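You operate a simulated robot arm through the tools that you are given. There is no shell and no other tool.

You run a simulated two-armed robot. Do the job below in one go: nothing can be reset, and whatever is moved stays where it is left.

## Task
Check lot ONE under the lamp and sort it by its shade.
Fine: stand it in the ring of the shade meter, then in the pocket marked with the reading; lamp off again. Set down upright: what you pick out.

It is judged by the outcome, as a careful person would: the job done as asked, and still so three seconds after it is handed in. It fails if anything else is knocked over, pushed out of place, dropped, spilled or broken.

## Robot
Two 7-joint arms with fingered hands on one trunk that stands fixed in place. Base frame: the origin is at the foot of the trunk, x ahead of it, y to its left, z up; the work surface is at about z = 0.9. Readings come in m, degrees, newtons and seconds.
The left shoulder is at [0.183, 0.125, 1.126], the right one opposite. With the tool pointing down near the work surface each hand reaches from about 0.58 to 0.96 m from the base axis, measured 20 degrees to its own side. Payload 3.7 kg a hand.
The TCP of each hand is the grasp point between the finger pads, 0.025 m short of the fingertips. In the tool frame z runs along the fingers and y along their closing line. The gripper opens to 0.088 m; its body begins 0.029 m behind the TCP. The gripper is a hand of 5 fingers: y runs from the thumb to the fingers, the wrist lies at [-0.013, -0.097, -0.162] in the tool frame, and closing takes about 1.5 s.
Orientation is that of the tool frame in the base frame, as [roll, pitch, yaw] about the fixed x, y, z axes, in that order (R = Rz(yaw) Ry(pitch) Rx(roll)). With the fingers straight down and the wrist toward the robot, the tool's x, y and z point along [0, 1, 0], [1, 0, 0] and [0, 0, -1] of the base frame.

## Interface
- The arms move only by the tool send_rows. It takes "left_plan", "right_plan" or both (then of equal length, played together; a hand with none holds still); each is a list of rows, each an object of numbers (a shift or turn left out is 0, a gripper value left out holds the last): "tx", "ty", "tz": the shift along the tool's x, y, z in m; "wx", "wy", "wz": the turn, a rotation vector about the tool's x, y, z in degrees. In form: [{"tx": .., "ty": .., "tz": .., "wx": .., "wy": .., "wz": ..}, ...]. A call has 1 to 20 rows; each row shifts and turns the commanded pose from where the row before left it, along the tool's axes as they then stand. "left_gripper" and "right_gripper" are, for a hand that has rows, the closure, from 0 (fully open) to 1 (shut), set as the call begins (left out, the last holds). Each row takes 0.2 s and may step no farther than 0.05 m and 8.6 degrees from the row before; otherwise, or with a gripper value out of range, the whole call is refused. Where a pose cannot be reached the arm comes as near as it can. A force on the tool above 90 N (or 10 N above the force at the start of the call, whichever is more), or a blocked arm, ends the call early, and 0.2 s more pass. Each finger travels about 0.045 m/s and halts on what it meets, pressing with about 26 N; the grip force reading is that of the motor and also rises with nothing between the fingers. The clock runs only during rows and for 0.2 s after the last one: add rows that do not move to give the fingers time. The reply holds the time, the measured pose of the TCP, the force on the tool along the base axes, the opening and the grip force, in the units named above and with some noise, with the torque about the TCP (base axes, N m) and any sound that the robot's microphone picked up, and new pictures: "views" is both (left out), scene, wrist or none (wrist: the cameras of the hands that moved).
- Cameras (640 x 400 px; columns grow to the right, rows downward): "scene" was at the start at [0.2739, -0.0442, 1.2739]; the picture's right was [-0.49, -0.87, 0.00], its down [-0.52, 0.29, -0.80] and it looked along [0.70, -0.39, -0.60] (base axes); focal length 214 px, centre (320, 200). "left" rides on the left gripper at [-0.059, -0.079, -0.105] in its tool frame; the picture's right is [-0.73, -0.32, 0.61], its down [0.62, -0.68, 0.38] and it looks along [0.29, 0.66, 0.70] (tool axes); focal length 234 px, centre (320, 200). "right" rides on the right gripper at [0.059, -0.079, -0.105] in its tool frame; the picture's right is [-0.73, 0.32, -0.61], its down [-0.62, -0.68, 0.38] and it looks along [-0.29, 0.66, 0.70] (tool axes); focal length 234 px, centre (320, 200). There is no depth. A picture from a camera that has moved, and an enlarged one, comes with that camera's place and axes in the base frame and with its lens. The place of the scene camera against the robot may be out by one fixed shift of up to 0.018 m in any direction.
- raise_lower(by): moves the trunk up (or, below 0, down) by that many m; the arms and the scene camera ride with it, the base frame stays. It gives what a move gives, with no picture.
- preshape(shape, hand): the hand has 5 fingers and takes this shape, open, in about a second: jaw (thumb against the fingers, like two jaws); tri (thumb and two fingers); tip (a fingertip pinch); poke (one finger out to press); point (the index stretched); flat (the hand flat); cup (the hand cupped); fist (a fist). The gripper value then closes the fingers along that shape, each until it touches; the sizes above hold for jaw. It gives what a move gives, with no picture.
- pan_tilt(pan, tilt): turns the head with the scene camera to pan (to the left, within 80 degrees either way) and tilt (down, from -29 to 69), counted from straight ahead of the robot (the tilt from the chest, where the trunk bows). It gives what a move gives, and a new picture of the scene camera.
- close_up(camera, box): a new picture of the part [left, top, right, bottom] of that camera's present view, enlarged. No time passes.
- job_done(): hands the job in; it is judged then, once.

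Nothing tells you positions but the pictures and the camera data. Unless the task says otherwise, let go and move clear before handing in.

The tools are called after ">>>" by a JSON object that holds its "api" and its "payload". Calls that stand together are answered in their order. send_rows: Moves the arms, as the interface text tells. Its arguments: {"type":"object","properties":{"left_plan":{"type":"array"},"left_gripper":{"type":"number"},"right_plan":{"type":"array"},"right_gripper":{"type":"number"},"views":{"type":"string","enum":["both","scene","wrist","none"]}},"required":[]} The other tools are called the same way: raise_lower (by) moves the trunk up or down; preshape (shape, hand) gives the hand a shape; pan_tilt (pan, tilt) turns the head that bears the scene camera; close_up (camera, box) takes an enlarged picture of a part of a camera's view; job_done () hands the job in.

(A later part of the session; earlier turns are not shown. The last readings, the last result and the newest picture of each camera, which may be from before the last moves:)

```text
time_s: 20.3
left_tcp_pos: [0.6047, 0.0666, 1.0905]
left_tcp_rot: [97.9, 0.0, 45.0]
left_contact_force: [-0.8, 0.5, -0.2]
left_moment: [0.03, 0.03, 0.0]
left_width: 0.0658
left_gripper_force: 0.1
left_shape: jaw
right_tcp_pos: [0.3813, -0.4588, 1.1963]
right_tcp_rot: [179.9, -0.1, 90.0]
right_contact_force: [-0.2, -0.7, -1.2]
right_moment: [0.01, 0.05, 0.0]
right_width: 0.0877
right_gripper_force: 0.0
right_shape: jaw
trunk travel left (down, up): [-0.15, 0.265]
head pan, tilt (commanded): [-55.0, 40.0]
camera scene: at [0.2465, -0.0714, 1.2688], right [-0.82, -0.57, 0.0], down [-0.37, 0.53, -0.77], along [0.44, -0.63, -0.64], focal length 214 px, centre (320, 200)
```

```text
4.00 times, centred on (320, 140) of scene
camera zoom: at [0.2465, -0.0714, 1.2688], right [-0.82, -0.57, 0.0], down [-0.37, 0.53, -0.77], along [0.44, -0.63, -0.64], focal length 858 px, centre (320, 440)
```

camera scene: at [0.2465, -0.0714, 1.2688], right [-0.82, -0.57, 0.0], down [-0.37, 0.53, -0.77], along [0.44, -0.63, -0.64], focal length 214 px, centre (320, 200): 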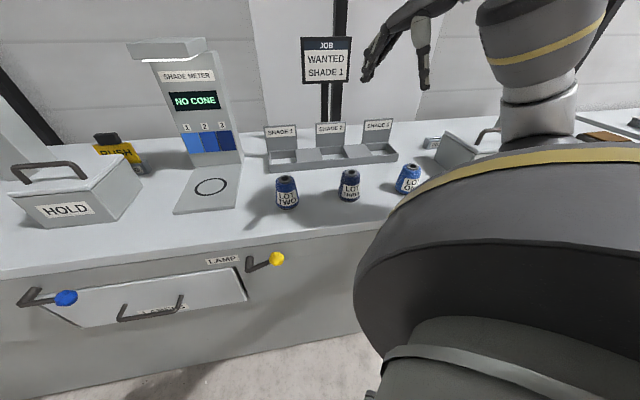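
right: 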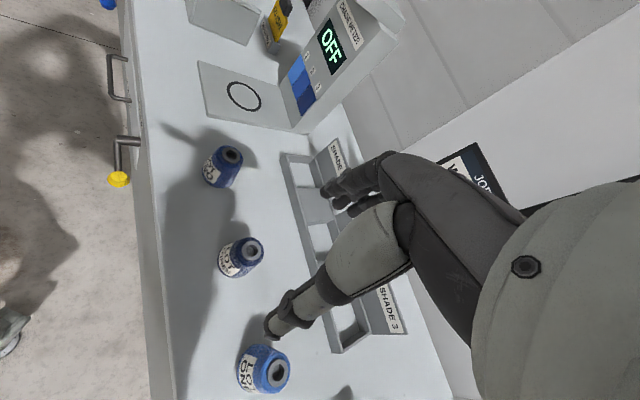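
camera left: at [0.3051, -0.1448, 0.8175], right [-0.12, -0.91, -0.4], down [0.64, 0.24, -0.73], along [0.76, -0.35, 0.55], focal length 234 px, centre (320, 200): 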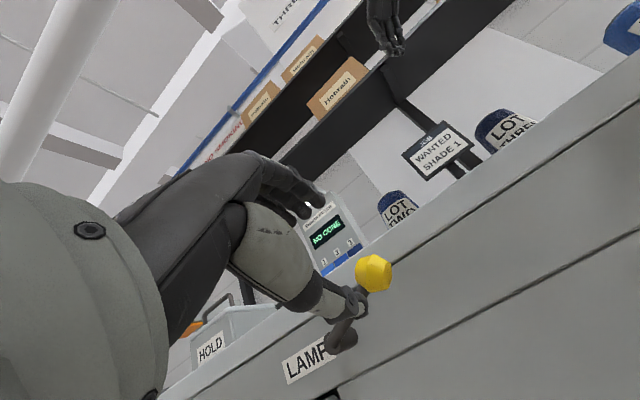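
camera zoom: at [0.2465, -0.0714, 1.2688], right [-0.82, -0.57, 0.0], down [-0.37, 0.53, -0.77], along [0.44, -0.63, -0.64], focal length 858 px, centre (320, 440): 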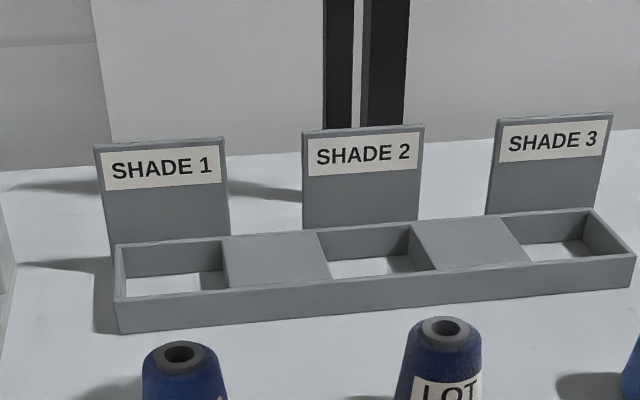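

The tray pockets are about 8 cm square with sign plates close behind, so I'll grip the cone with the jaw closing along the bench. I'll turn the right hand to yaw 135° and bring it above lot ONE for a measurement.

>>> {"api": "send_rows", "payload": {"right_plan": [{"wz": -7.5}, {"wz": -7.5}, {"wz": -7.5}, {"wz": -7.5}, {"wz": -7.5}, {"wz": -7.5}, {"tx": -0.012, "ty": -0.025, "tz": 0.015}, {"tx": -0.012, "ty": -0.025, "tz": 0.015}, {"tx": -0.012, "ty": -0.025, "tz": 0.015}, {"tx": -0.012, "ty": -0.025, "tz": 0.015}, {}], "views": "both"}}

```text
time_s: 22.7
left_tcp_pos: [0.6056, 0.0671, 1.0916]
left_tcp_rot: [98.0, 0.0, 45.0]
left_contact_force: [-0.9, -0.3, -0.7]
left_moment: [0.01, -0.04, -0.01]
left_width: 0.0657
left_gripper_force: 0.0
left_shape: jaw
right_tcp_pos: [0.346, -0.5642, 1.1353]
right_tcp_rot: [180.0, 0.0, 135.0]
right_contact_force: [-0.4, -0.2, -0.4]
right_moment: [-0.02, -0.01, 0.01]
right_width: 0.0875
right_gripper_force: 0.1
right_shape: jaw
trunk travel left (down, up): [-0.15, 0.265]
head pan, tilt (commanded): [-55.0, 40.0]
camera scene: at [0.2465, -0.0714, 1.2688], right [-0.82, -0.57, 0.0], down [-0.37, 0.53, -0.77], along [0.44, -0.63, -0.64], focal length 214 px, centre (320, 200)
camera right: at [0.2478, -0.5796, 1.2416], right [0.74, -0.28, 0.61], down [-0.04, -0.92, -0.38], along [0.67, 0.26, -0.7], focal length 234 px, centre (320, 200)
```

scene: 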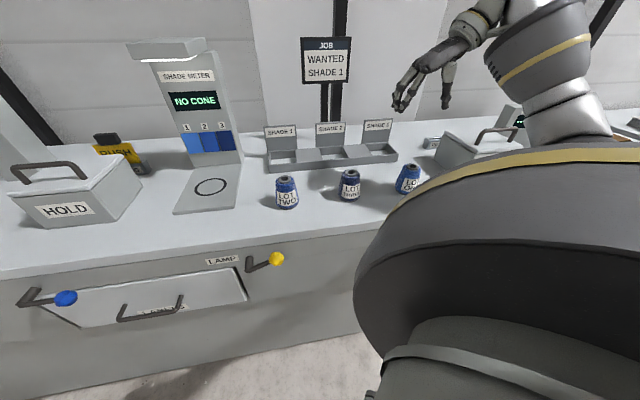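
right: 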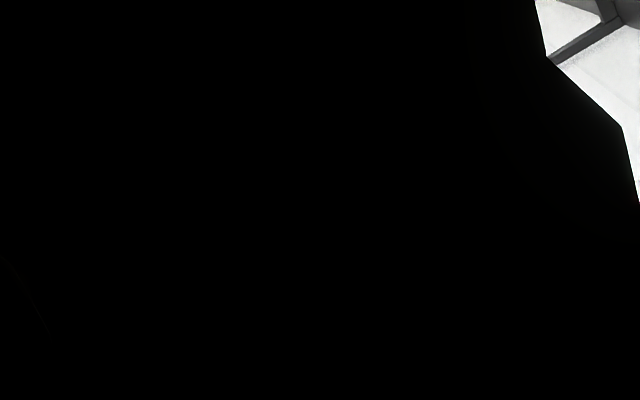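

The right wrist camera is blocked by the robot's own arm in this pose. I'll look at the arm with the head before going on.

>>> {"api": "pan_tilt", "payload": {"pan": -80, "tilt": 30}}

```text
time_s: 23.6
left_tcp_pos: [0.6051, 0.0669, 1.0906]
left_tcp_rot: [97.9, 0.0, 44.8]
left_contact_force: [-0.4, 0.3, -0.4]
left_moment: [-0.02, 0.01, 0.0]
left_width: 0.066
left_gripper_force: 0.1
left_shape: jaw
right_tcp_pos: [0.3441, -0.5638, 1.1363]
right_tcp_rot: [-180.0, -0.1, 134.9]
right_contact_force: [0.0, 0.8, -1.4]
right_moment: [-0.02, -0.05, -0.02]
right_width: 0.0876
right_gripper_force: 0.1
right_shape: jaw
trunk travel left (down, up): [-0.15, 0.265]
head pan, tilt (commanded): [-80.0, 30.0]
camera scene: at [0.2135, -0.0909, 1.2841], right [-0.98, -0.17, 0.0], down [-0.09, 0.49, -0.87], along [0.15, -0.85, -0.5], focal length 214 px, centre (320, 200)
```

scene: 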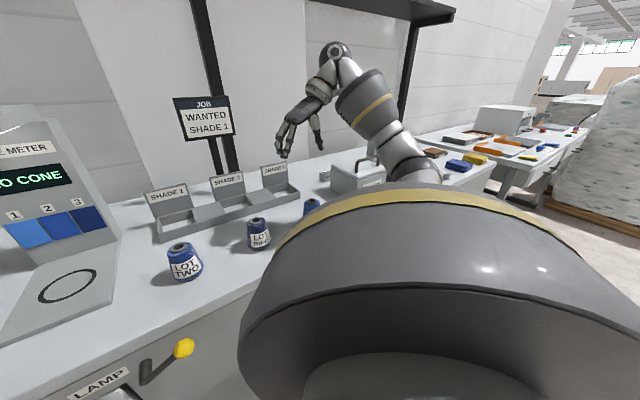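

The forearm rises right beside the wrist camera at this yaw. I'll turn the hand back to yaw 90°, where the camera is clear, and measure lot ONE from there.

>>> {"api": "send_rows", "payload": {"right_plan": [{"wz": 7.5}, {"wz": 7.5}, {"wz": 7.5}, {"wz": 7.5}, {"wz": 7.5}, {"wz": 7.5}, {}], "views": "both"}}

```text
time_s: 25.2
left_tcp_pos: [0.6044, 0.066, 1.0899]
left_tcp_rot: [97.9, 0.0, 44.9]
left_contact_force: [-0.3, -0.3, 0.4]
left_moment: [-0.01, -0.01, -0.01]
left_width: 0.0656
left_gripper_force: 0.1
left_shape: jaw
right_tcp_pos: [0.3453, -0.5644, 1.1357]
right_tcp_rot: [-180.0, 0.0, 89.8]
right_contact_force: [0.2, 0.4, -0.6]
right_moment: [0.0, -0.01, 0.0]
right_width: 0.0877
right_gripper_force: 0.0
right_shape: jaw
trunk travel left (down, up): [-0.15, 0.265]
head pan, tilt (commanded): [-80.0, 30.0]
camera scene: at [0.2134, -0.0909, 1.2842], right [-0.98, -0.17, 0.0], down [-0.09, 0.49, -0.87], along [0.15, -0.85, -0.5], focal length 214 px, centre (320, 200)
camera right: at [0.2664, -0.5056, 1.2416], right [0.32, -0.73, 0.61], down [-0.68, -0.62, -0.38], along [0.66, -0.29, -0.7], focal length 234 px, centre (320, 200)
```

scene: 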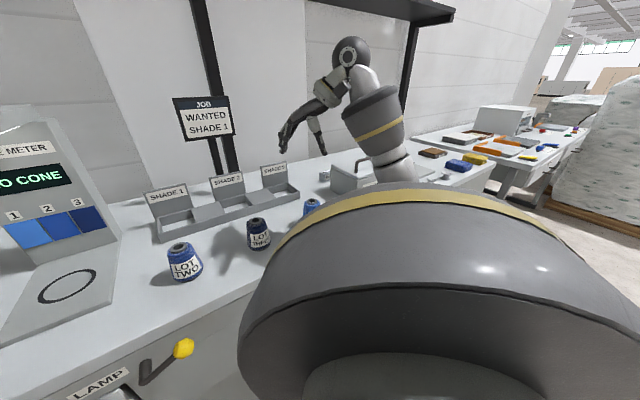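
right: 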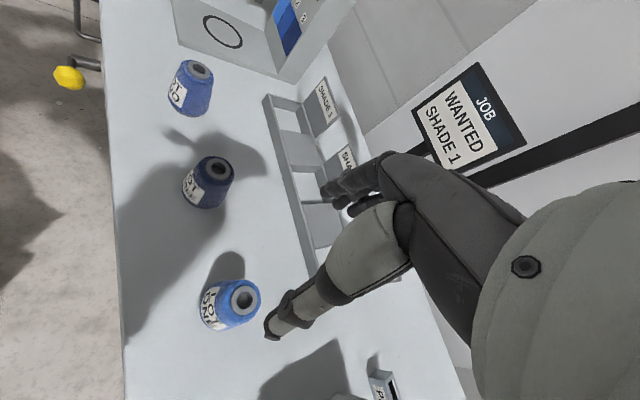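

Now lot ONE is clearly in view from the right wrist. I'll enlarge it and the tray for careful measurement.

>>> {"api": "close_up", "payload": {"camera": "right", "box": [150, 240, 310, 340]}}

>>> {"api": "close_up", "payload": {"camera": "right", "box": [150, 40, 310, 240]}}

>>> {"api": "close_up", "payload": {"camera": "right", "box": [160, 0, 360, 120]}}

>>> {"api": "close_up", "payload": {"camera": "right", "box": [250, 70, 450, 290]}}

```text
4.00 times, centred on (230, 290) of right
camera zoom: at [0.2664, -0.5056, 1.2416], right [0.32, -0.73, 0.61], down [-0.68, -0.62, -0.38], along [0.66, -0.29, -0.7], focal length 937 px, centre (680, -160)
```

zoom: 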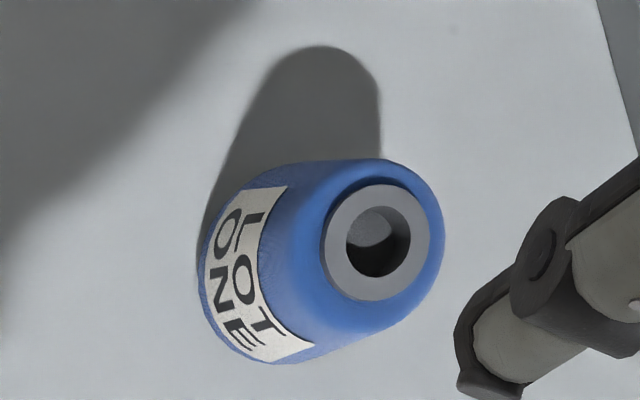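

```text
2.00 times, centred on (230, 140) of right
camera zoom: at [0.2664, -0.5056, 1.2416], right [0.32, -0.73, 0.61], down [-0.68, -0.62, -0.38], along [0.66, -0.29, -0.7], focal length 468 px, centre (500, 320)
```

zoom: 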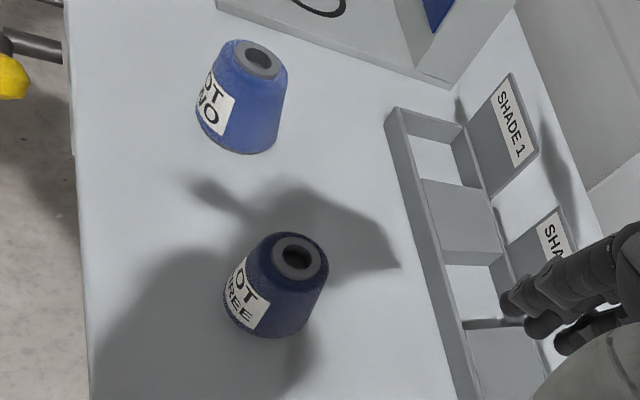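

```text
3.20 times, centred on (260, 60) of right
camera zoom: at [0.2664, -0.5056, 1.2416], right [0.32, -0.73, 0.61], down [-0.68, -0.62, -0.38], along [0.66, -0.29, -0.7], focal length 749 px, centre (512, 648)
```

zoom: 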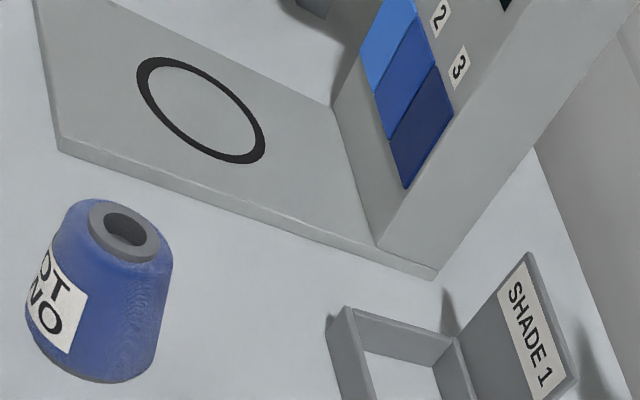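

```text
1.82 times, centred on (350, 180) of right
camera zoom: at [0.2664, -0.5056, 1.2416], right [0.32, -0.73, 0.61], down [-0.68, -0.62, -0.38], along [0.66, -0.29, -0.7], focal length 426 px, centre (266, 236)
```

zoom: 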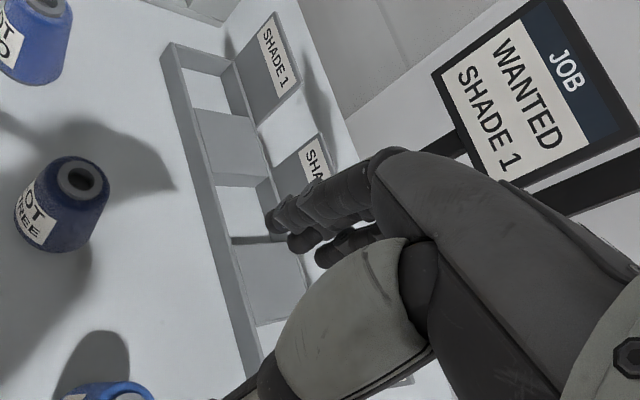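

Lot ONE's axis comes out near (0.335, -0.588), with a base about 6 cm wide and a height of about 7.5 cm. I'll lower the open right hand over it, stopping above the top, to check centring.

>>> {"api": "send_rows", "payload": {"right_plan": [{"tx": -0.0118, "ty": -0.005, "tz": 0.03}, {"tx": -0.0118, "ty": -0.005, "tz": 0.03}, {"tz": 0.03}, {}], "views": "both"}}

>>> {"api": "close_up", "payload": {"camera": "right", "box": [220, 140, 420, 340]}}

```text
time_s: 26.2
left_tcp_pos: [0.6053, 0.0675, 1.0911]
left_tcp_rot: [98.0, 0.0, 45.1]
left_contact_force: [-0.3, 0.2, 0.4]
left_moment: [-0.01, -0.01, -0.02]
left_width: 0.0659
left_gripper_force: 0.1
left_shape: jaw
right_tcp_pos: [0.3352, -0.5873, 1.0464]
right_tcp_rot: [-180.0, 0.0, 90.0]
right_contact_force: [0.1, -0.6, -0.4]
right_moment: [-0.01, 0.03, 0.0]
right_width: 0.0876
right_gripper_force: 0.0
right_shape: jaw
trunk travel left (down, up): [-0.15, 0.265]
head pan, tilt (commanded): [-80.0, 30.0]
camera scene: at [0.2133, -0.0909, 1.2842], right [-0.98, -0.17, 0.0], down [-0.09, 0.49, -0.87], along [0.15, -0.85, -0.5], focal length 214 px, centre (320, 200)
camera right: at [0.256, -0.5287, 1.152], right [0.32, -0.73, 0.61], down [-0.68, -0.62, -0.38], along [0.66, -0.29, -0.7], focal length 234 px, centre (320, 200)
```

scene: 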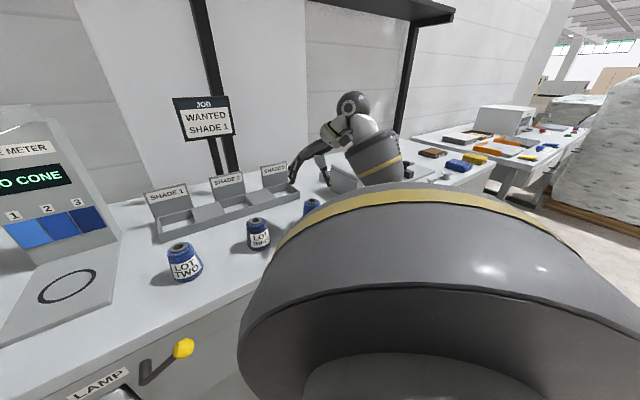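
right: 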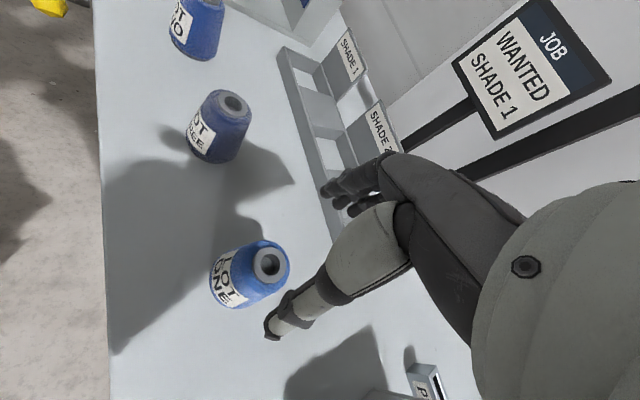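

```text
2.00 times, centred on (320, 240) of right
camera zoom: at [0.256, -0.5287, 1.152], right [0.32, -0.73, 0.61], down [-0.68, -0.62, -0.38], along [0.66, -0.29, -0.7], focal length 468 px, centre (320, 120)
```

zoom: 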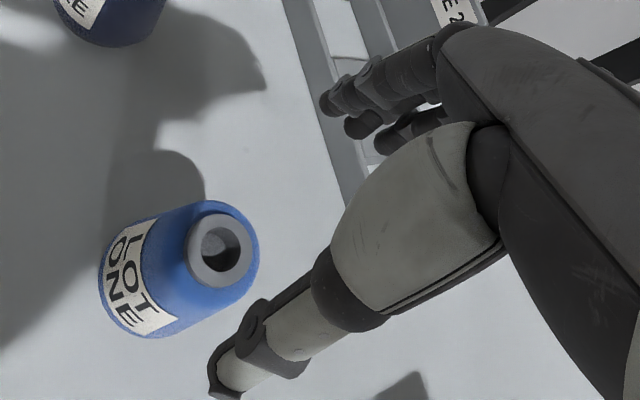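

The cone's top triangulates to (0.332, -0.586, 0.976), almost under the hand. I'll descend to grip its upper half with TCP at about z=0.956.

>>> {"api": "send_rows", "payload": {"right_plan": [{"ty": -0.0015, "tz": 0.03}, {"tz": 0.03}, {"tz": 0.03}, {}], "views": "wrist"}}

>>> {"api": "close_up", "payload": {"camera": "right", "box": [220, 140, 420, 340]}}

```text
time_s: 27.2
left_tcp_pos: [0.6042, 0.0661, 1.0897]
left_tcp_rot: [98.0, 0.0, 45.0]
left_contact_force: [0.0, -0.6, 0.9]
left_moment: [-0.03, 0.01, -0.02]
left_width: 0.0659
left_gripper_force: 0.0
left_shape: jaw
right_tcp_pos: [0.332, -0.5849, 0.9561]
right_tcp_rot: [-179.9, 0.0, 90.1]
right_contact_force: [0.7, 0.4, -0.2]
right_moment: [0.0, 0.0, -0.03]
right_width: 0.0875
right_gripper_force: 0.0
right_shape: jaw
trunk travel left (down, up): [-0.15, 0.265]
head pan, tilt (commanded): [-80.0, 30.0]
camera right: at [0.2538, -0.528, 1.0616], right [0.32, -0.73, 0.61], down [-0.68, -0.62, -0.38], along [0.66, -0.29, -0.7], focal length 234 px, centre (320, 200)
```

right: 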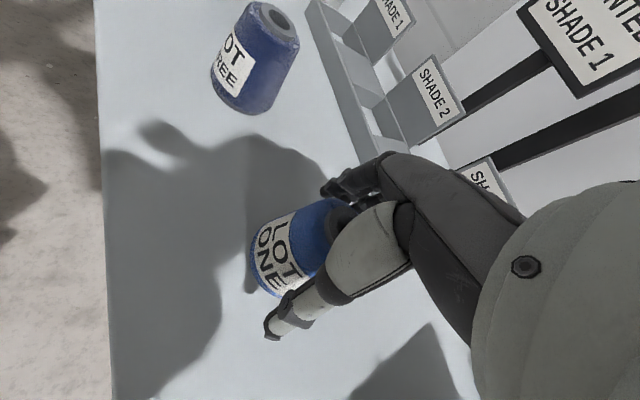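

```text
2.00 times, centred on (320, 240) of right
camera zoom: at [0.2538, -0.528, 1.0616], right [0.32, -0.73, 0.61], down [-0.68, -0.62, -0.38], along [0.66, -0.29, -0.7], focal length 468 px, centre (320, 120)
```

zoom: 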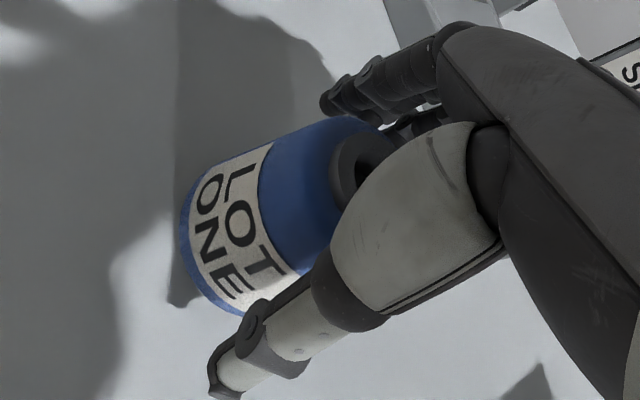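

The cone is centred between thumb and fingers. Closing now.

>>> {"api": "send_rows", "payload": {"right_plan": [{}, {}, {}, {}, {}, {}, {}, {}], "right_gripper": 0.9, "views": "wrist"}}

>>> {"api": "close_up", "payload": {"camera": "right", "box": [220, 140, 420, 340]}}

```text
time_s: 29.0
left_tcp_pos: [0.6038, 0.0669, 1.0899]
left_tcp_rot: [98.0, 0.0, 45.0]
left_contact_force: [0.2, -0.6, 0.2]
left_moment: [0.02, -0.03, -0.01]
left_width: 0.0658
left_gripper_force: 0.0
left_shape: jaw
right_tcp_pos: [0.3326, -0.5861, 0.9572]
right_tcp_rot: [-180.0, 0.1, 90.0]
right_contact_force: [-0.9, -0.1, 0.3]
right_moment: [0.03, -0.01, -0.01]
right_width: 0.044
right_gripper_force: 26.3
right_shape: jaw
trunk travel left (down, up): [-0.15, 0.265]
head pan, tilt (commanded): [-80.0, 30.0]
camera right: at [0.2538, -0.528, 1.062], right [0.32, -0.73, 0.61], down [-0.68, -0.62, -0.38], along [0.66, -0.29, -0.7], focal length 234 px, centre (320, 200)
```

right: 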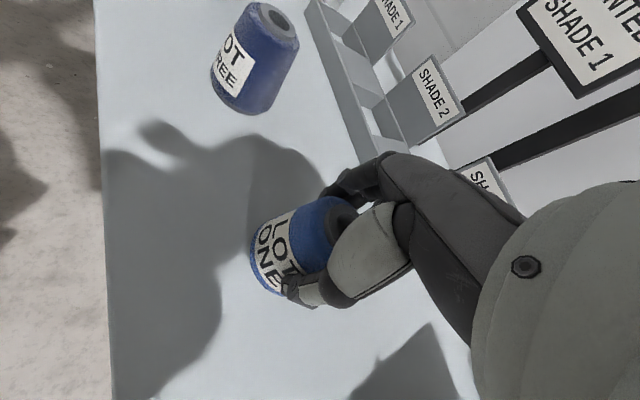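

```text
2.00 times, centred on (320, 240) of right
camera zoom: at [0.2538, -0.528, 1.062], right [0.32, -0.73, 0.61], down [-0.68, -0.62, -0.38], along [0.66, -0.29, -0.7], focal length 468 px, centre (320, 120)
```

zoom: 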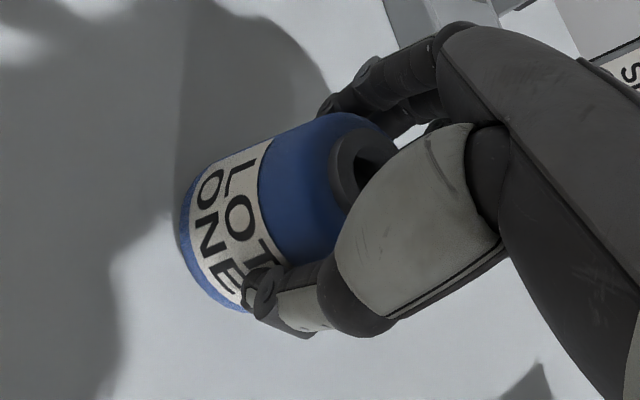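

It's gripped (opening 0.044 m at 26 N). I'll lift slowly and check the hold.

>>> {"api": "send_rows", "payload": {"right_plan": [{"tz": -0.008}, {"tz": -0.015}, {"tz": -0.025}, {"tz": -0.03}, {"tz": -0.03}, {}, {}], "views": "both"}}

>>> {"api": "close_up", "payload": {"camera": "right", "box": [220, 140, 420, 340]}}

```text
time_s: 30.6
left_tcp_pos: [0.6052, 0.0665, 1.0908]
left_tcp_rot: [98.0, 0.0, 45.0]
left_contact_force: [-0.4, -0.2, 0.4]
left_moment: [-0.01, 0.01, 0.01]
left_width: 0.0659
left_gripper_force: 0.0
left_shape: jaw
right_tcp_pos: [0.3346, -0.5871, 1.0632]
right_tcp_rot: [-180.0, 0.0, 90.1]
right_contact_force: [-0.4, -0.2, -1.2]
right_moment: [-0.01, 0.0, 0.02]
right_width: 0.044
right_gripper_force: 25.8
right_shape: jaw
trunk travel left (down, up): [-0.15, 0.265]
head pan, tilt (commanded): [-80.0, 30.0]
camera scene: at [0.2135, -0.091, 1.2841], right [-0.98, -0.17, 0.0], down [-0.09, 0.49, -0.87], along [0.15, -0.85, -0.5], focal length 214 px, centre (320, 200)
camera right: at [0.2545, -0.5279, 1.1691], right [0.32, -0.73, 0.61], down [-0.68, -0.62, -0.38], along [0.66, -0.29, -0.7], focal length 234 px, centre (320, 200)
```

scene: 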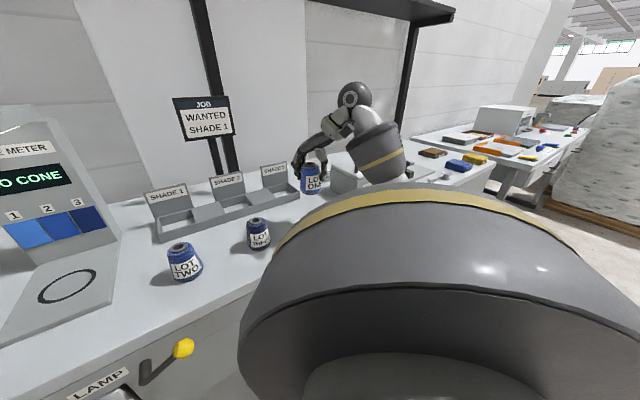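
right: 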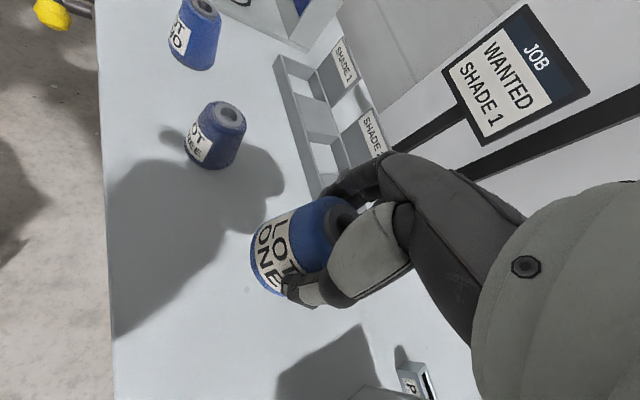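

```text
2.00 times, centred on (320, 240) of right
camera zoom: at [0.2545, -0.5279, 1.1691], right [0.32, -0.73, 0.61], down [-0.68, -0.62, -0.38], along [0.66, -0.29, -0.7], focal length 468 px, centre (320, 120)
```

zoom: 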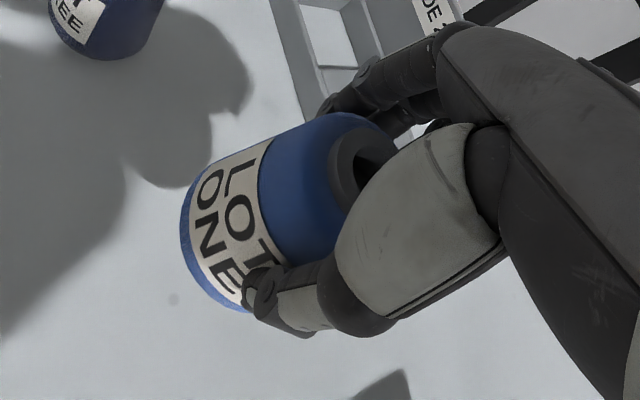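

Lot ONE is held securely and upright. I'll carry it at a safe height over the bench toward the meter, stopping short of the ring to re-measure.

>>> {"api": "send_rows", "payload": {"right_plan": [{"tz": -0.02}, {"tz": -0.02}, {"ty": 0.0316, "tx": 0.0276}, {"ty": 0.0316, "tx": 0.0276}, {"ty": 0.0316, "tx": 0.0276}, {"ty": 0.0316, "tx": 0.0276}, {"ty": 0.0316, "tx": 0.0276}, {"ty": 0.0316, "tx": 0.0276}, {"ty": 0.0316, "tx": 0.0276}, {"ty": 0.0316, "tx": 0.0276}, {"ty": 0.0316, "tx": 0.0276}, {"ty": 0.0316, "tx": 0.0276}, {}], "views": "both"}}

>>> {"api": "pan_tilt", "payload": {"pan": -30, "tilt": 35}}

```text
time_s: 33.4
left_tcp_pos: [0.6036, 0.0665, 1.0899]
left_tcp_rot: [98.0, 0.0, 45.1]
left_contact_force: [1.2, 0.3, 0.9]
left_moment: [-0.03, -0.02, -0.05]
left_width: 0.0657
left_gripper_force: 0.0
left_shape: jaw
right_tcp_pos: [0.651, -0.3122, 1.1027]
right_tcp_rot: [-180.0, -0.1, 89.9]
right_contact_force: [0.2, 0.9, -1.0]
right_moment: [0.02, 0.02, 0.0]
right_width: 0.0436
right_gripper_force: 25.9
right_shape: jaw
trunk travel left (down, up): [-0.15, 0.265]
head pan, tilt (commanded): [-80.0, 30.0]
camera scene: at [0.2132, -0.0909, 1.2843], right [-0.98, -0.17, 0.0], down [-0.09, 0.49, -0.87], along [0.15, -0.85, -0.5], focal length 214 px, centre (320, 200)
camera right: at [0.5713, -0.2544, 1.2087], right [0.32, -0.73, 0.61], down [-0.68, -0.62, -0.38], along [0.66, -0.29, -0.7], focal length 234 px, centre (320, 200)
```

scene: 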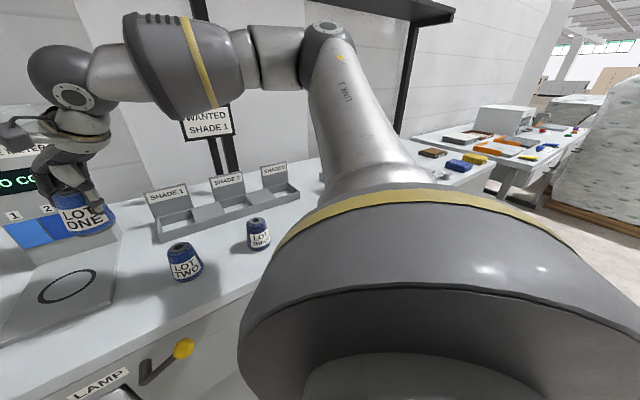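
right: 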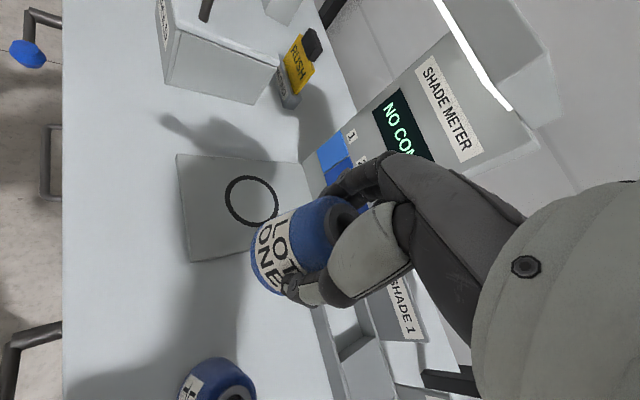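

```text
time_s: 34.6
left_tcp_pos: [0.6054, 0.0658, 1.0899]
left_tcp_rot: [98.0, 0.0, 45.0]
left_contact_force: [0.5, 0.1, 0.1]
left_moment: [-0.02, -0.01, -0.03]
left_width: 0.0654
left_gripper_force: 0.1
left_shape: jaw
right_tcp_pos: [0.6511, -0.3133, 1.1031]
right_tcp_rot: [-179.9, 0.0, 90.0]
right_contact_force: [-0.2, 0.0, -0.6]
right_moment: [-0.03, 0.02, 0.02]
right_width: 0.0438
right_gripper_force: 25.7
right_shape: jaw
trunk travel left (down, up): [-0.15, 0.265]
head pan, tilt (commanded): [-30.0, 35.0]
camera scene: at [0.274, -0.0459, 1.2764], right [-0.5, -0.87, 0.0], down [-0.5, 0.29, -0.82], along [0.71, -0.41, -0.57], focal length 214 px, centre (320, 200)
```

scene: 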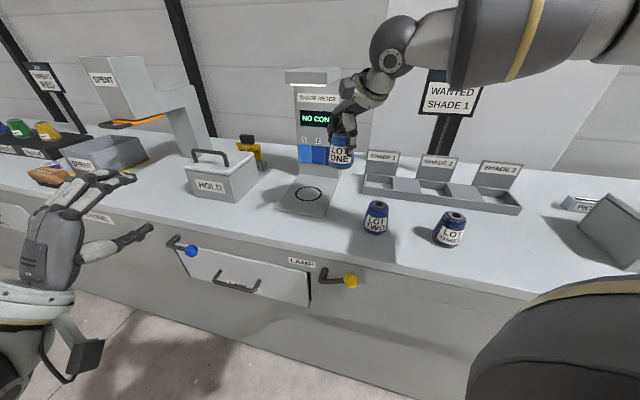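

The ring is visible in the right wrist view past the cone. I'll enlarge it to fix its centre.

>>> {"api": "close_up", "payload": {"camera": "right", "box": [170, 140, 330, 270]}}

>>> {"api": "close_up", "payload": {"camera": "scene", "box": [260, 60, 400, 230]}}

```text
3.08 times, centred on (250, 205) of right
camera zoom: at [0.5712, -0.2547, 1.2084], right [0.32, -0.73, 0.61], down [-0.68, -0.62, -0.38], along [0.66, -0.29, -0.7], focal length 720 px, centre (535, 185)
```

zoom: 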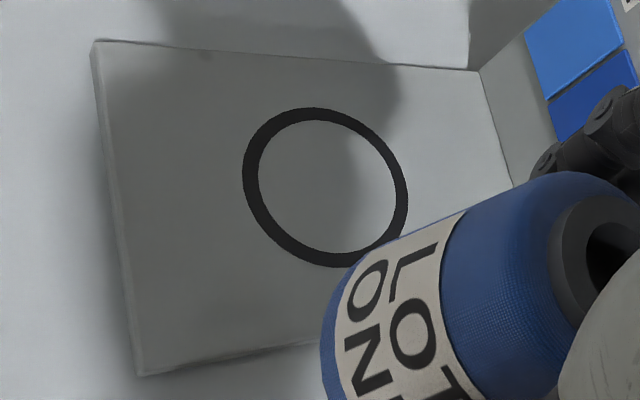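

```text
2.35 times, centred on (330, 145) of scene
camera zoom: at [0.274, -0.0459, 1.2764], right [-0.5, -0.87, 0.0], down [-0.5, 0.29, -0.82], along [0.71, -0.41, -0.57], focal length 505 px, centre (296, 329)
```

zoom: 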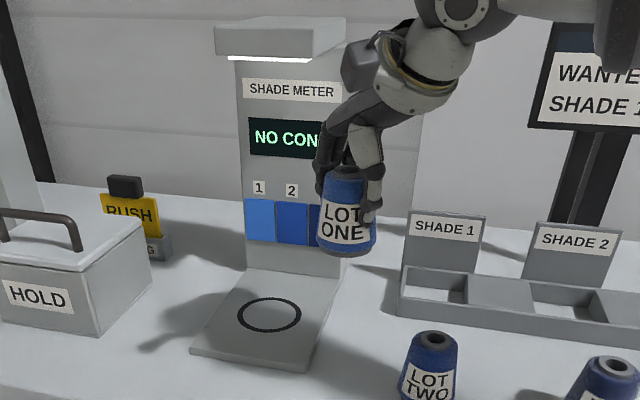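

The ring centre triangulates to (0.765, -0.282) with the plate at about z=0.909. I'll lower to clear the hood, move over the ring and come down to just above the plate.

>>> {"api": "send_rows", "payload": {"right_plan": [{"tz": 0.036}, {"tz": 0.036}, {"ty": 0.0379, "tx": 0.0103}, {"ty": 0.0379, "tx": 0.0103}, {"ty": 0.0379, "tx": 0.0104}, {"tz": 0.02}, {"tz": 0.015}, {}], "views": "both"}}

>>> {"api": "close_up", "payload": {"camera": "right", "box": [170, 140, 370, 340]}}

>>> {"api": "close_up", "payload": {"camera": "scene", "box": [260, 60, 400, 230]}}

```text
time_s: 36.4
left_tcp_pos: [0.6036, 0.068, 1.0905]
left_tcp_rot: [98.0, 0.0, 45.0]
left_contact_force: [0.0, 0.3, 0.1]
left_moment: [-0.02, -0.02, -0.01]
left_width: 0.0657
left_gripper_force: 0.0
left_shape: jaw
right_tcp_pos: [0.7638, -0.2805, 0.9962]
right_tcp_rot: [-180.0, 0.0, 90.0]
right_contact_force: [0.1, -0.1, -1.2]
right_moment: [0.02, -0.01, -0.01]
right_width: 0.0441
right_gripper_force: 25.7
right_shape: jaw
trunk travel left (down, up): [-0.15, 0.265]
head pan, tilt (commanded): [-30.0, 35.0]
camera scene: at [0.2738, -0.0457, 1.2765], right [-0.5, -0.87, 0.0], down [-0.5, 0.29, -0.82], along [0.71, -0.41, -0.57], focal length 214 px, centre (320, 200)
camera right: at [0.6847, -0.2227, 1.102], right [0.32, -0.73, 0.61], down [-0.68, -0.62, -0.38], along [0.66, -0.29, -0.7], focal length 234 px, centre (320, 200)
```

scene: 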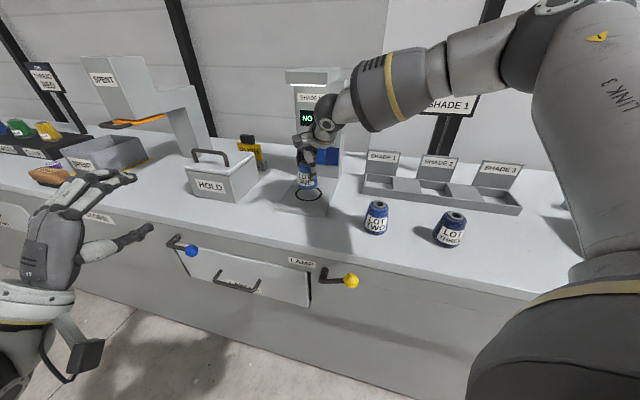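
right: 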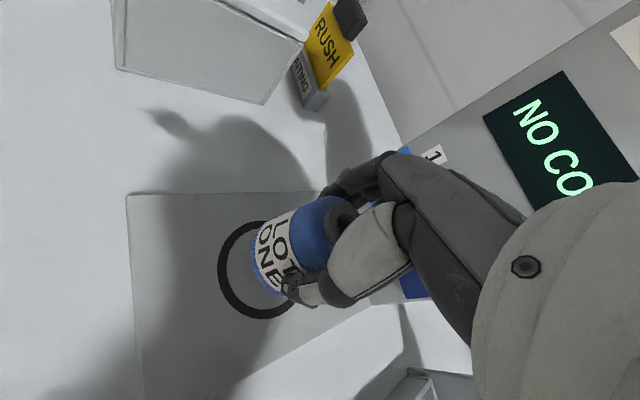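

```text
2.00 times, centred on (270, 240) of right
camera zoom: at [0.6847, -0.2227, 1.102], right [0.32, -0.73, 0.61], down [-0.68, -0.62, -0.38], along [0.66, -0.29, -0.7], focal length 468 px, centre (420, 120)
```

zoom: 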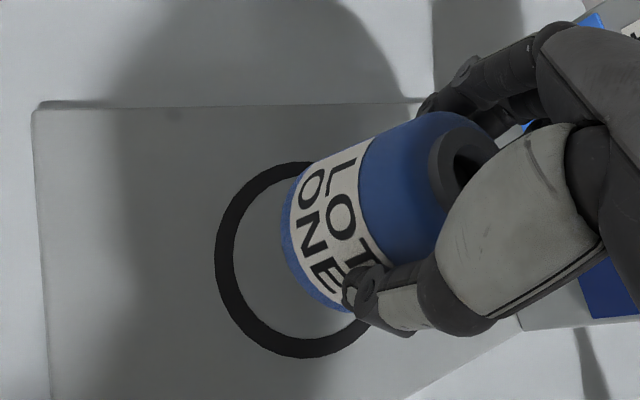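

```text
2.35 times, centred on (330, 145) of scene
camera zoom: at [0.2738, -0.0457, 1.2765], right [-0.5, -0.87, 0.0], down [-0.5, 0.29, -0.82], along [0.71, -0.41, -0.57], focal length 505 px, centre (296, 329)
```

zoom: 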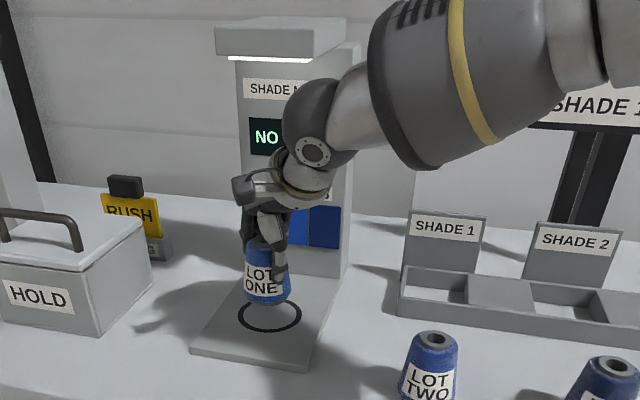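

The cone is nearly concentric with the ring. I'll make a 2 mm correction and lower it in small steps while watching the force.

>>> {"api": "send_rows", "payload": {"right_plan": [{"tx": -0.002, "ty": 0.001, "tz": 0.01}, {"tz": 0.009}, {"tz": 0.004}, {}], "views": "wrist"}}

>>> {"api": "close_up", "payload": {"camera": "right", "box": [170, 140, 370, 340]}}

```text
time_s: 37.4
left_tcp_pos: [0.6045, 0.0663, 1.0909]
left_tcp_rot: [98.0, 0.0, 44.9]
left_contact_force: [-0.3, 0.0, -0.2]
left_moment: [0.0, 0.0, 0.0]
left_width: 0.0657
left_gripper_force: 0.1
left_shape: jaw
right_tcp_pos: [0.764, -0.2822, 0.973]
right_tcp_rot: [180.0, 0.0, 90.0]
right_contact_force: [-0.5, 0.2, -1.4]
right_moment: [0.01, 0.01, 0.0]
right_width: 0.0438
right_gripper_force: 26.1
right_shape: jaw
trunk travel left (down, up): [-0.15, 0.265]
head pan, tilt (commanded): [-30.0, 35.0]
camera right: at [0.6865, -0.2236, 1.0787], right [0.32, -0.73, 0.61], down [-0.68, -0.62, -0.38], along [0.66, -0.29, -0.7], focal length 234 px, centre (320, 200)
```

right: 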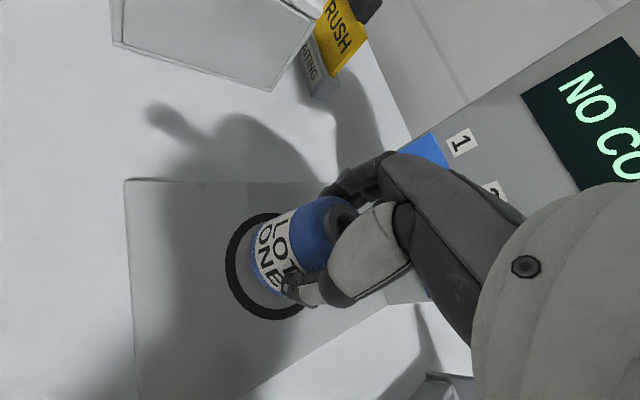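

```text
2.00 times, centred on (270, 240) of right
camera zoom: at [0.6865, -0.2236, 1.0787], right [0.32, -0.73, 0.61], down [-0.68, -0.62, -0.38], along [0.66, -0.29, -0.7], focal length 468 px, centre (420, 120)
```

zoom: 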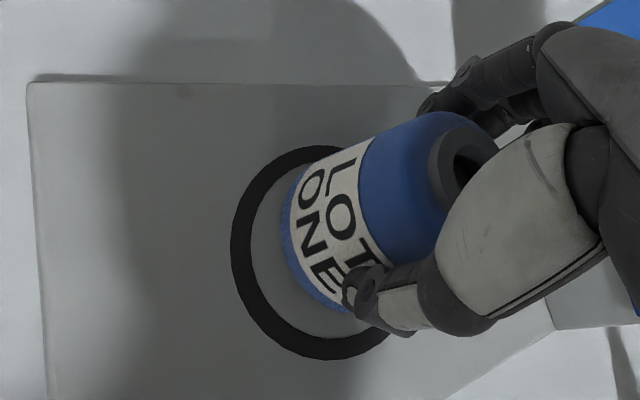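

About 7 mm remain to the plate. I'll go down in 3 mm steps until contact.

>>> {"api": "send_rows", "payload": {"right_plan": [{"tz": 0.003}, {"tz": 0.002}, {}], "views": "wrist"}}

>>> {"api": "send_rows", "payload": {"right_plan": [{"tz": 0.002}, {}], "views": "both"}}

>>> {"api": "close_up", "payload": {"camera": "right", "box": [170, 140, 370, 340]}}

```text
time_s: 38.2
left_tcp_pos: [0.6055, 0.0674, 1.0917]
left_tcp_rot: [98.0, 0.0, 45.1]
left_contact_force: [0.2, 0.2, 0.3]
left_moment: [-0.03, 0.0, 0.02]
left_width: 0.0657
left_gripper_force: 0.1
left_shape: jaw
right_tcp_pos: [0.7659, -0.2816, 0.9683]
right_tcp_rot: [179.9, 0.0, 90.0]
right_contact_force: [0.2, -1.0, -1.1]
right_moment: [0.04, 0.01, -0.01]
right_width: 0.044
right_gripper_force: 26.0
right_shape: jaw
trunk travel left (down, up): [-0.15, 0.265]
head pan, tilt (commanded): [-30.0, 35.0]
camera right: at [0.6861, -0.2236, 1.0741], right [0.32, -0.73, 0.61], down [-0.68, -0.62, -0.38], along [0.66, -0.29, -0.7], focal length 234 px, centre (320, 200)
```

right: 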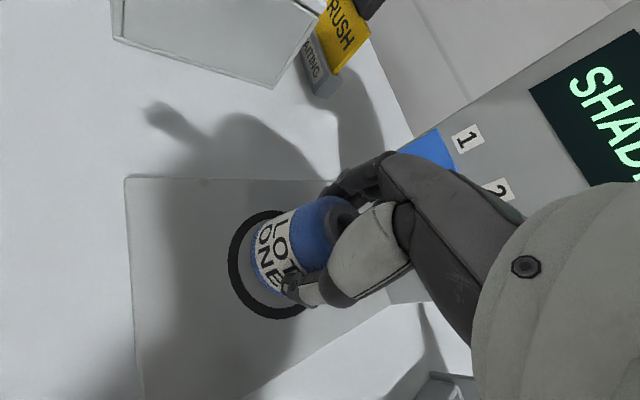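

```text
time_s: 38.8
left_tcp_pos: [0.6042, 0.0677, 1.0908]
left_tcp_rot: [98.1, 0.0, 45.0]
left_contact_force: [0.3, 0.2, 0.1]
left_moment: [-0.03, 0.0, 0.03]
left_width: 0.0658
left_gripper_force: 0.2
left_shape: jaw
right_tcp_pos: [0.7655, -0.2803, 0.9684]
right_tcp_rot: [179.8, 0.1, 90.0]
right_contact_force: [1.2, -0.3, 4.8]
right_moment: [-0.02, -0.07, -0.01]
right_width: 0.0442
right_gripper_force: 26.1
right_shape: jaw
trunk travel left (down, up): [-0.15, 0.265]
head pan, tilt (commanded): [-30.0, 35.0]
camera scene: at [0.2735, -0.0458, 1.2766], right [-0.5, -0.87, 0.0], down [-0.5, 0.29, -0.82], along [0.71, -0.41, -0.57], focal length 214 px, centre (320, 200)
camera right: at [0.6854, -0.2232, 1.0734], right [0.32, -0.73, 0.61], down [-0.68, -0.62, -0.39], along [0.66, -0.29, -0.69], focal length 234 px, centre (320, 200)
```

scene: 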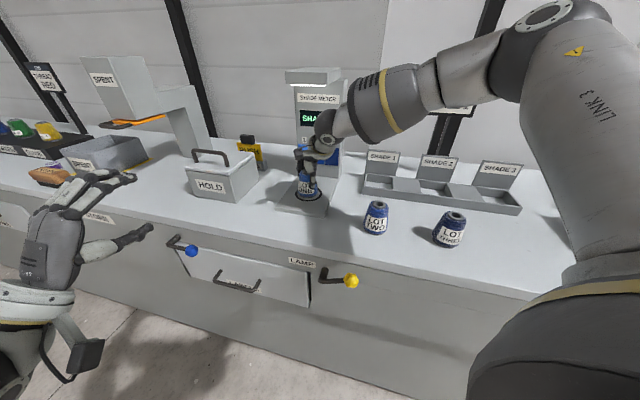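
right: 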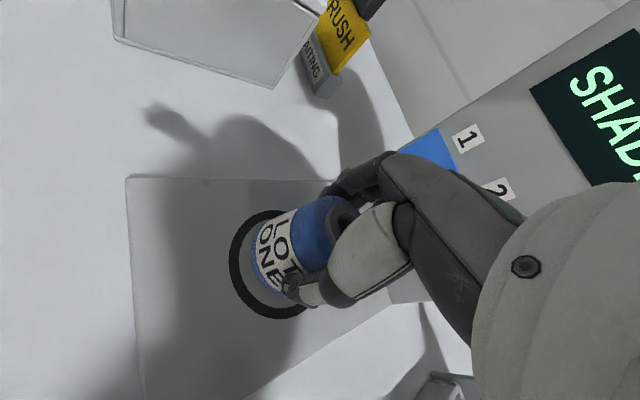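

```text
2.00 times, centred on (270, 240) of right
camera zoom: at [0.6854, -0.2232, 1.0734], right [0.32, -0.73, 0.61], down [-0.68, -0.62, -0.39], along [0.66, -0.29, -0.69], focal length 468 px, centre (420, 120)
```

zoom: 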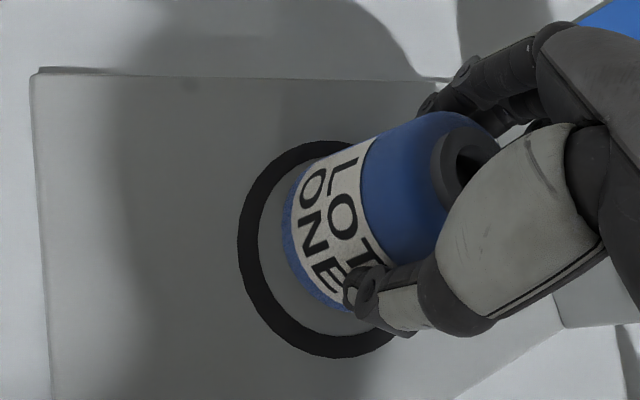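

The cone touches the plate (about 5 N) and the display has changed to "SHAD…". I'll open the hand to leave it standing, then rise to read the display.

>>> {"api": "send_rows", "payload": {"right_plan": [{}, {}, {}, {}, {}], "right_gripper": 0.1, "views": "wrist"}}

>>> {"api": "send_rows", "payload": {"right_plan": [{"tz": -0.01}, {"tz": -0.02}, {"tz": -0.03}, {"tz": -0.02}, {}], "views": "both"}}

>>> {"api": "close_up", "payload": {"camera": "right", "box": [170, 140, 370, 340]}}

```text
time_s: 40.0
left_tcp_pos: [0.6046, 0.0672, 1.0907]
left_tcp_rot: [98.0, 0.0, 45.0]
left_contact_force: [-0.4, -0.1, -1.0]
left_moment: [0.01, -0.02, 0.03]
left_width: 0.0658
left_gripper_force: 0.1
left_shape: jaw
right_tcp_pos: [0.7644, -0.2816, 0.9663]
right_tcp_rot: [180.0, 0.0, 90.0]
right_contact_force: [0.0, -0.3, -0.1]
right_moment: [0.03, 0.0, 0.01]
right_width: 0.079
right_gripper_force: 0.0
right_shape: jaw
trunk travel left (down, up): [-0.15, 0.265]
head pan, tilt (commanded): [-30.0, 35.0]
camera right: at [0.6855, -0.2232, 1.0721], right [0.32, -0.73, 0.61], down [-0.68, -0.62, -0.38], along [0.66, -0.29, -0.7], focal length 234 px, centre (320, 200)
```

right: 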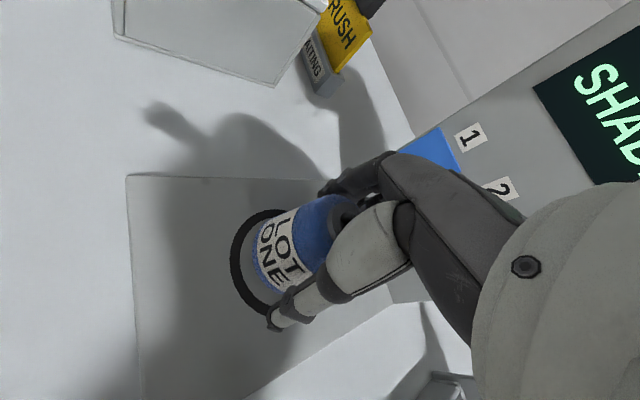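

```text
time_s: 41.2
left_tcp_pos: [0.6044, 0.0668, 1.0895]
left_tcp_rot: [98.1, 0.0, 45.0]
left_contact_force: [0.4, 0.0, -0.3]
left_moment: [-0.01, 0.02, 0.01]
left_width: 0.0658
left_gripper_force: 0.1
left_shape: jaw
right_tcp_pos: [0.7652, -0.2834, 1.0462]
right_tcp_rot: [180.0, -0.1, 89.9]
right_contact_force: [0.0, 0.5, 0.6]
right_moment: [0.0, 0.0, -0.03]
right_width: 0.0792
right_gripper_force: 0.1
right_shape: jaw
trunk travel left (down, up): [-0.15, 0.265]
head pan, tilt (commanded): [-30.0, 35.0]
camera scene: at [0.2742, -0.0459, 1.2763], right [-0.5, -0.87, 0.0], down [-0.5, 0.29, -0.82], along [0.71, -0.41, -0.57], focal length 214 px, centre (320, 200)
camera right: at [0.6863, -0.2247, 1.1526], right [0.32, -0.73, 0.61], down [-0.68, -0.62, -0.38], along [0.66, -0.29, -0.7], focal length 234 px, centre (320, 200)
```

scene: 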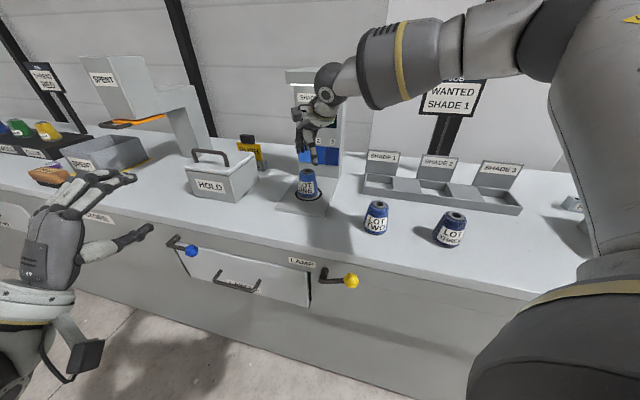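
right: 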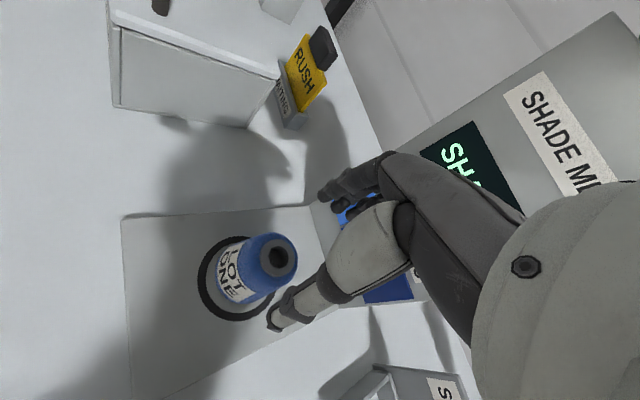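

```text
2.00 times, centred on (270, 240) of right
camera zoom: at [0.6863, -0.2247, 1.1526], right [0.32, -0.73, 0.61], down [-0.68, -0.62, -0.38], along [0.66, -0.29, -0.7], focal length 468 px, centre (420, 120)
```

zoom: 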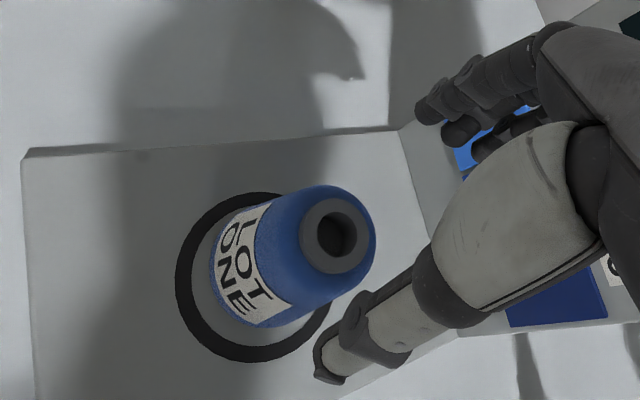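

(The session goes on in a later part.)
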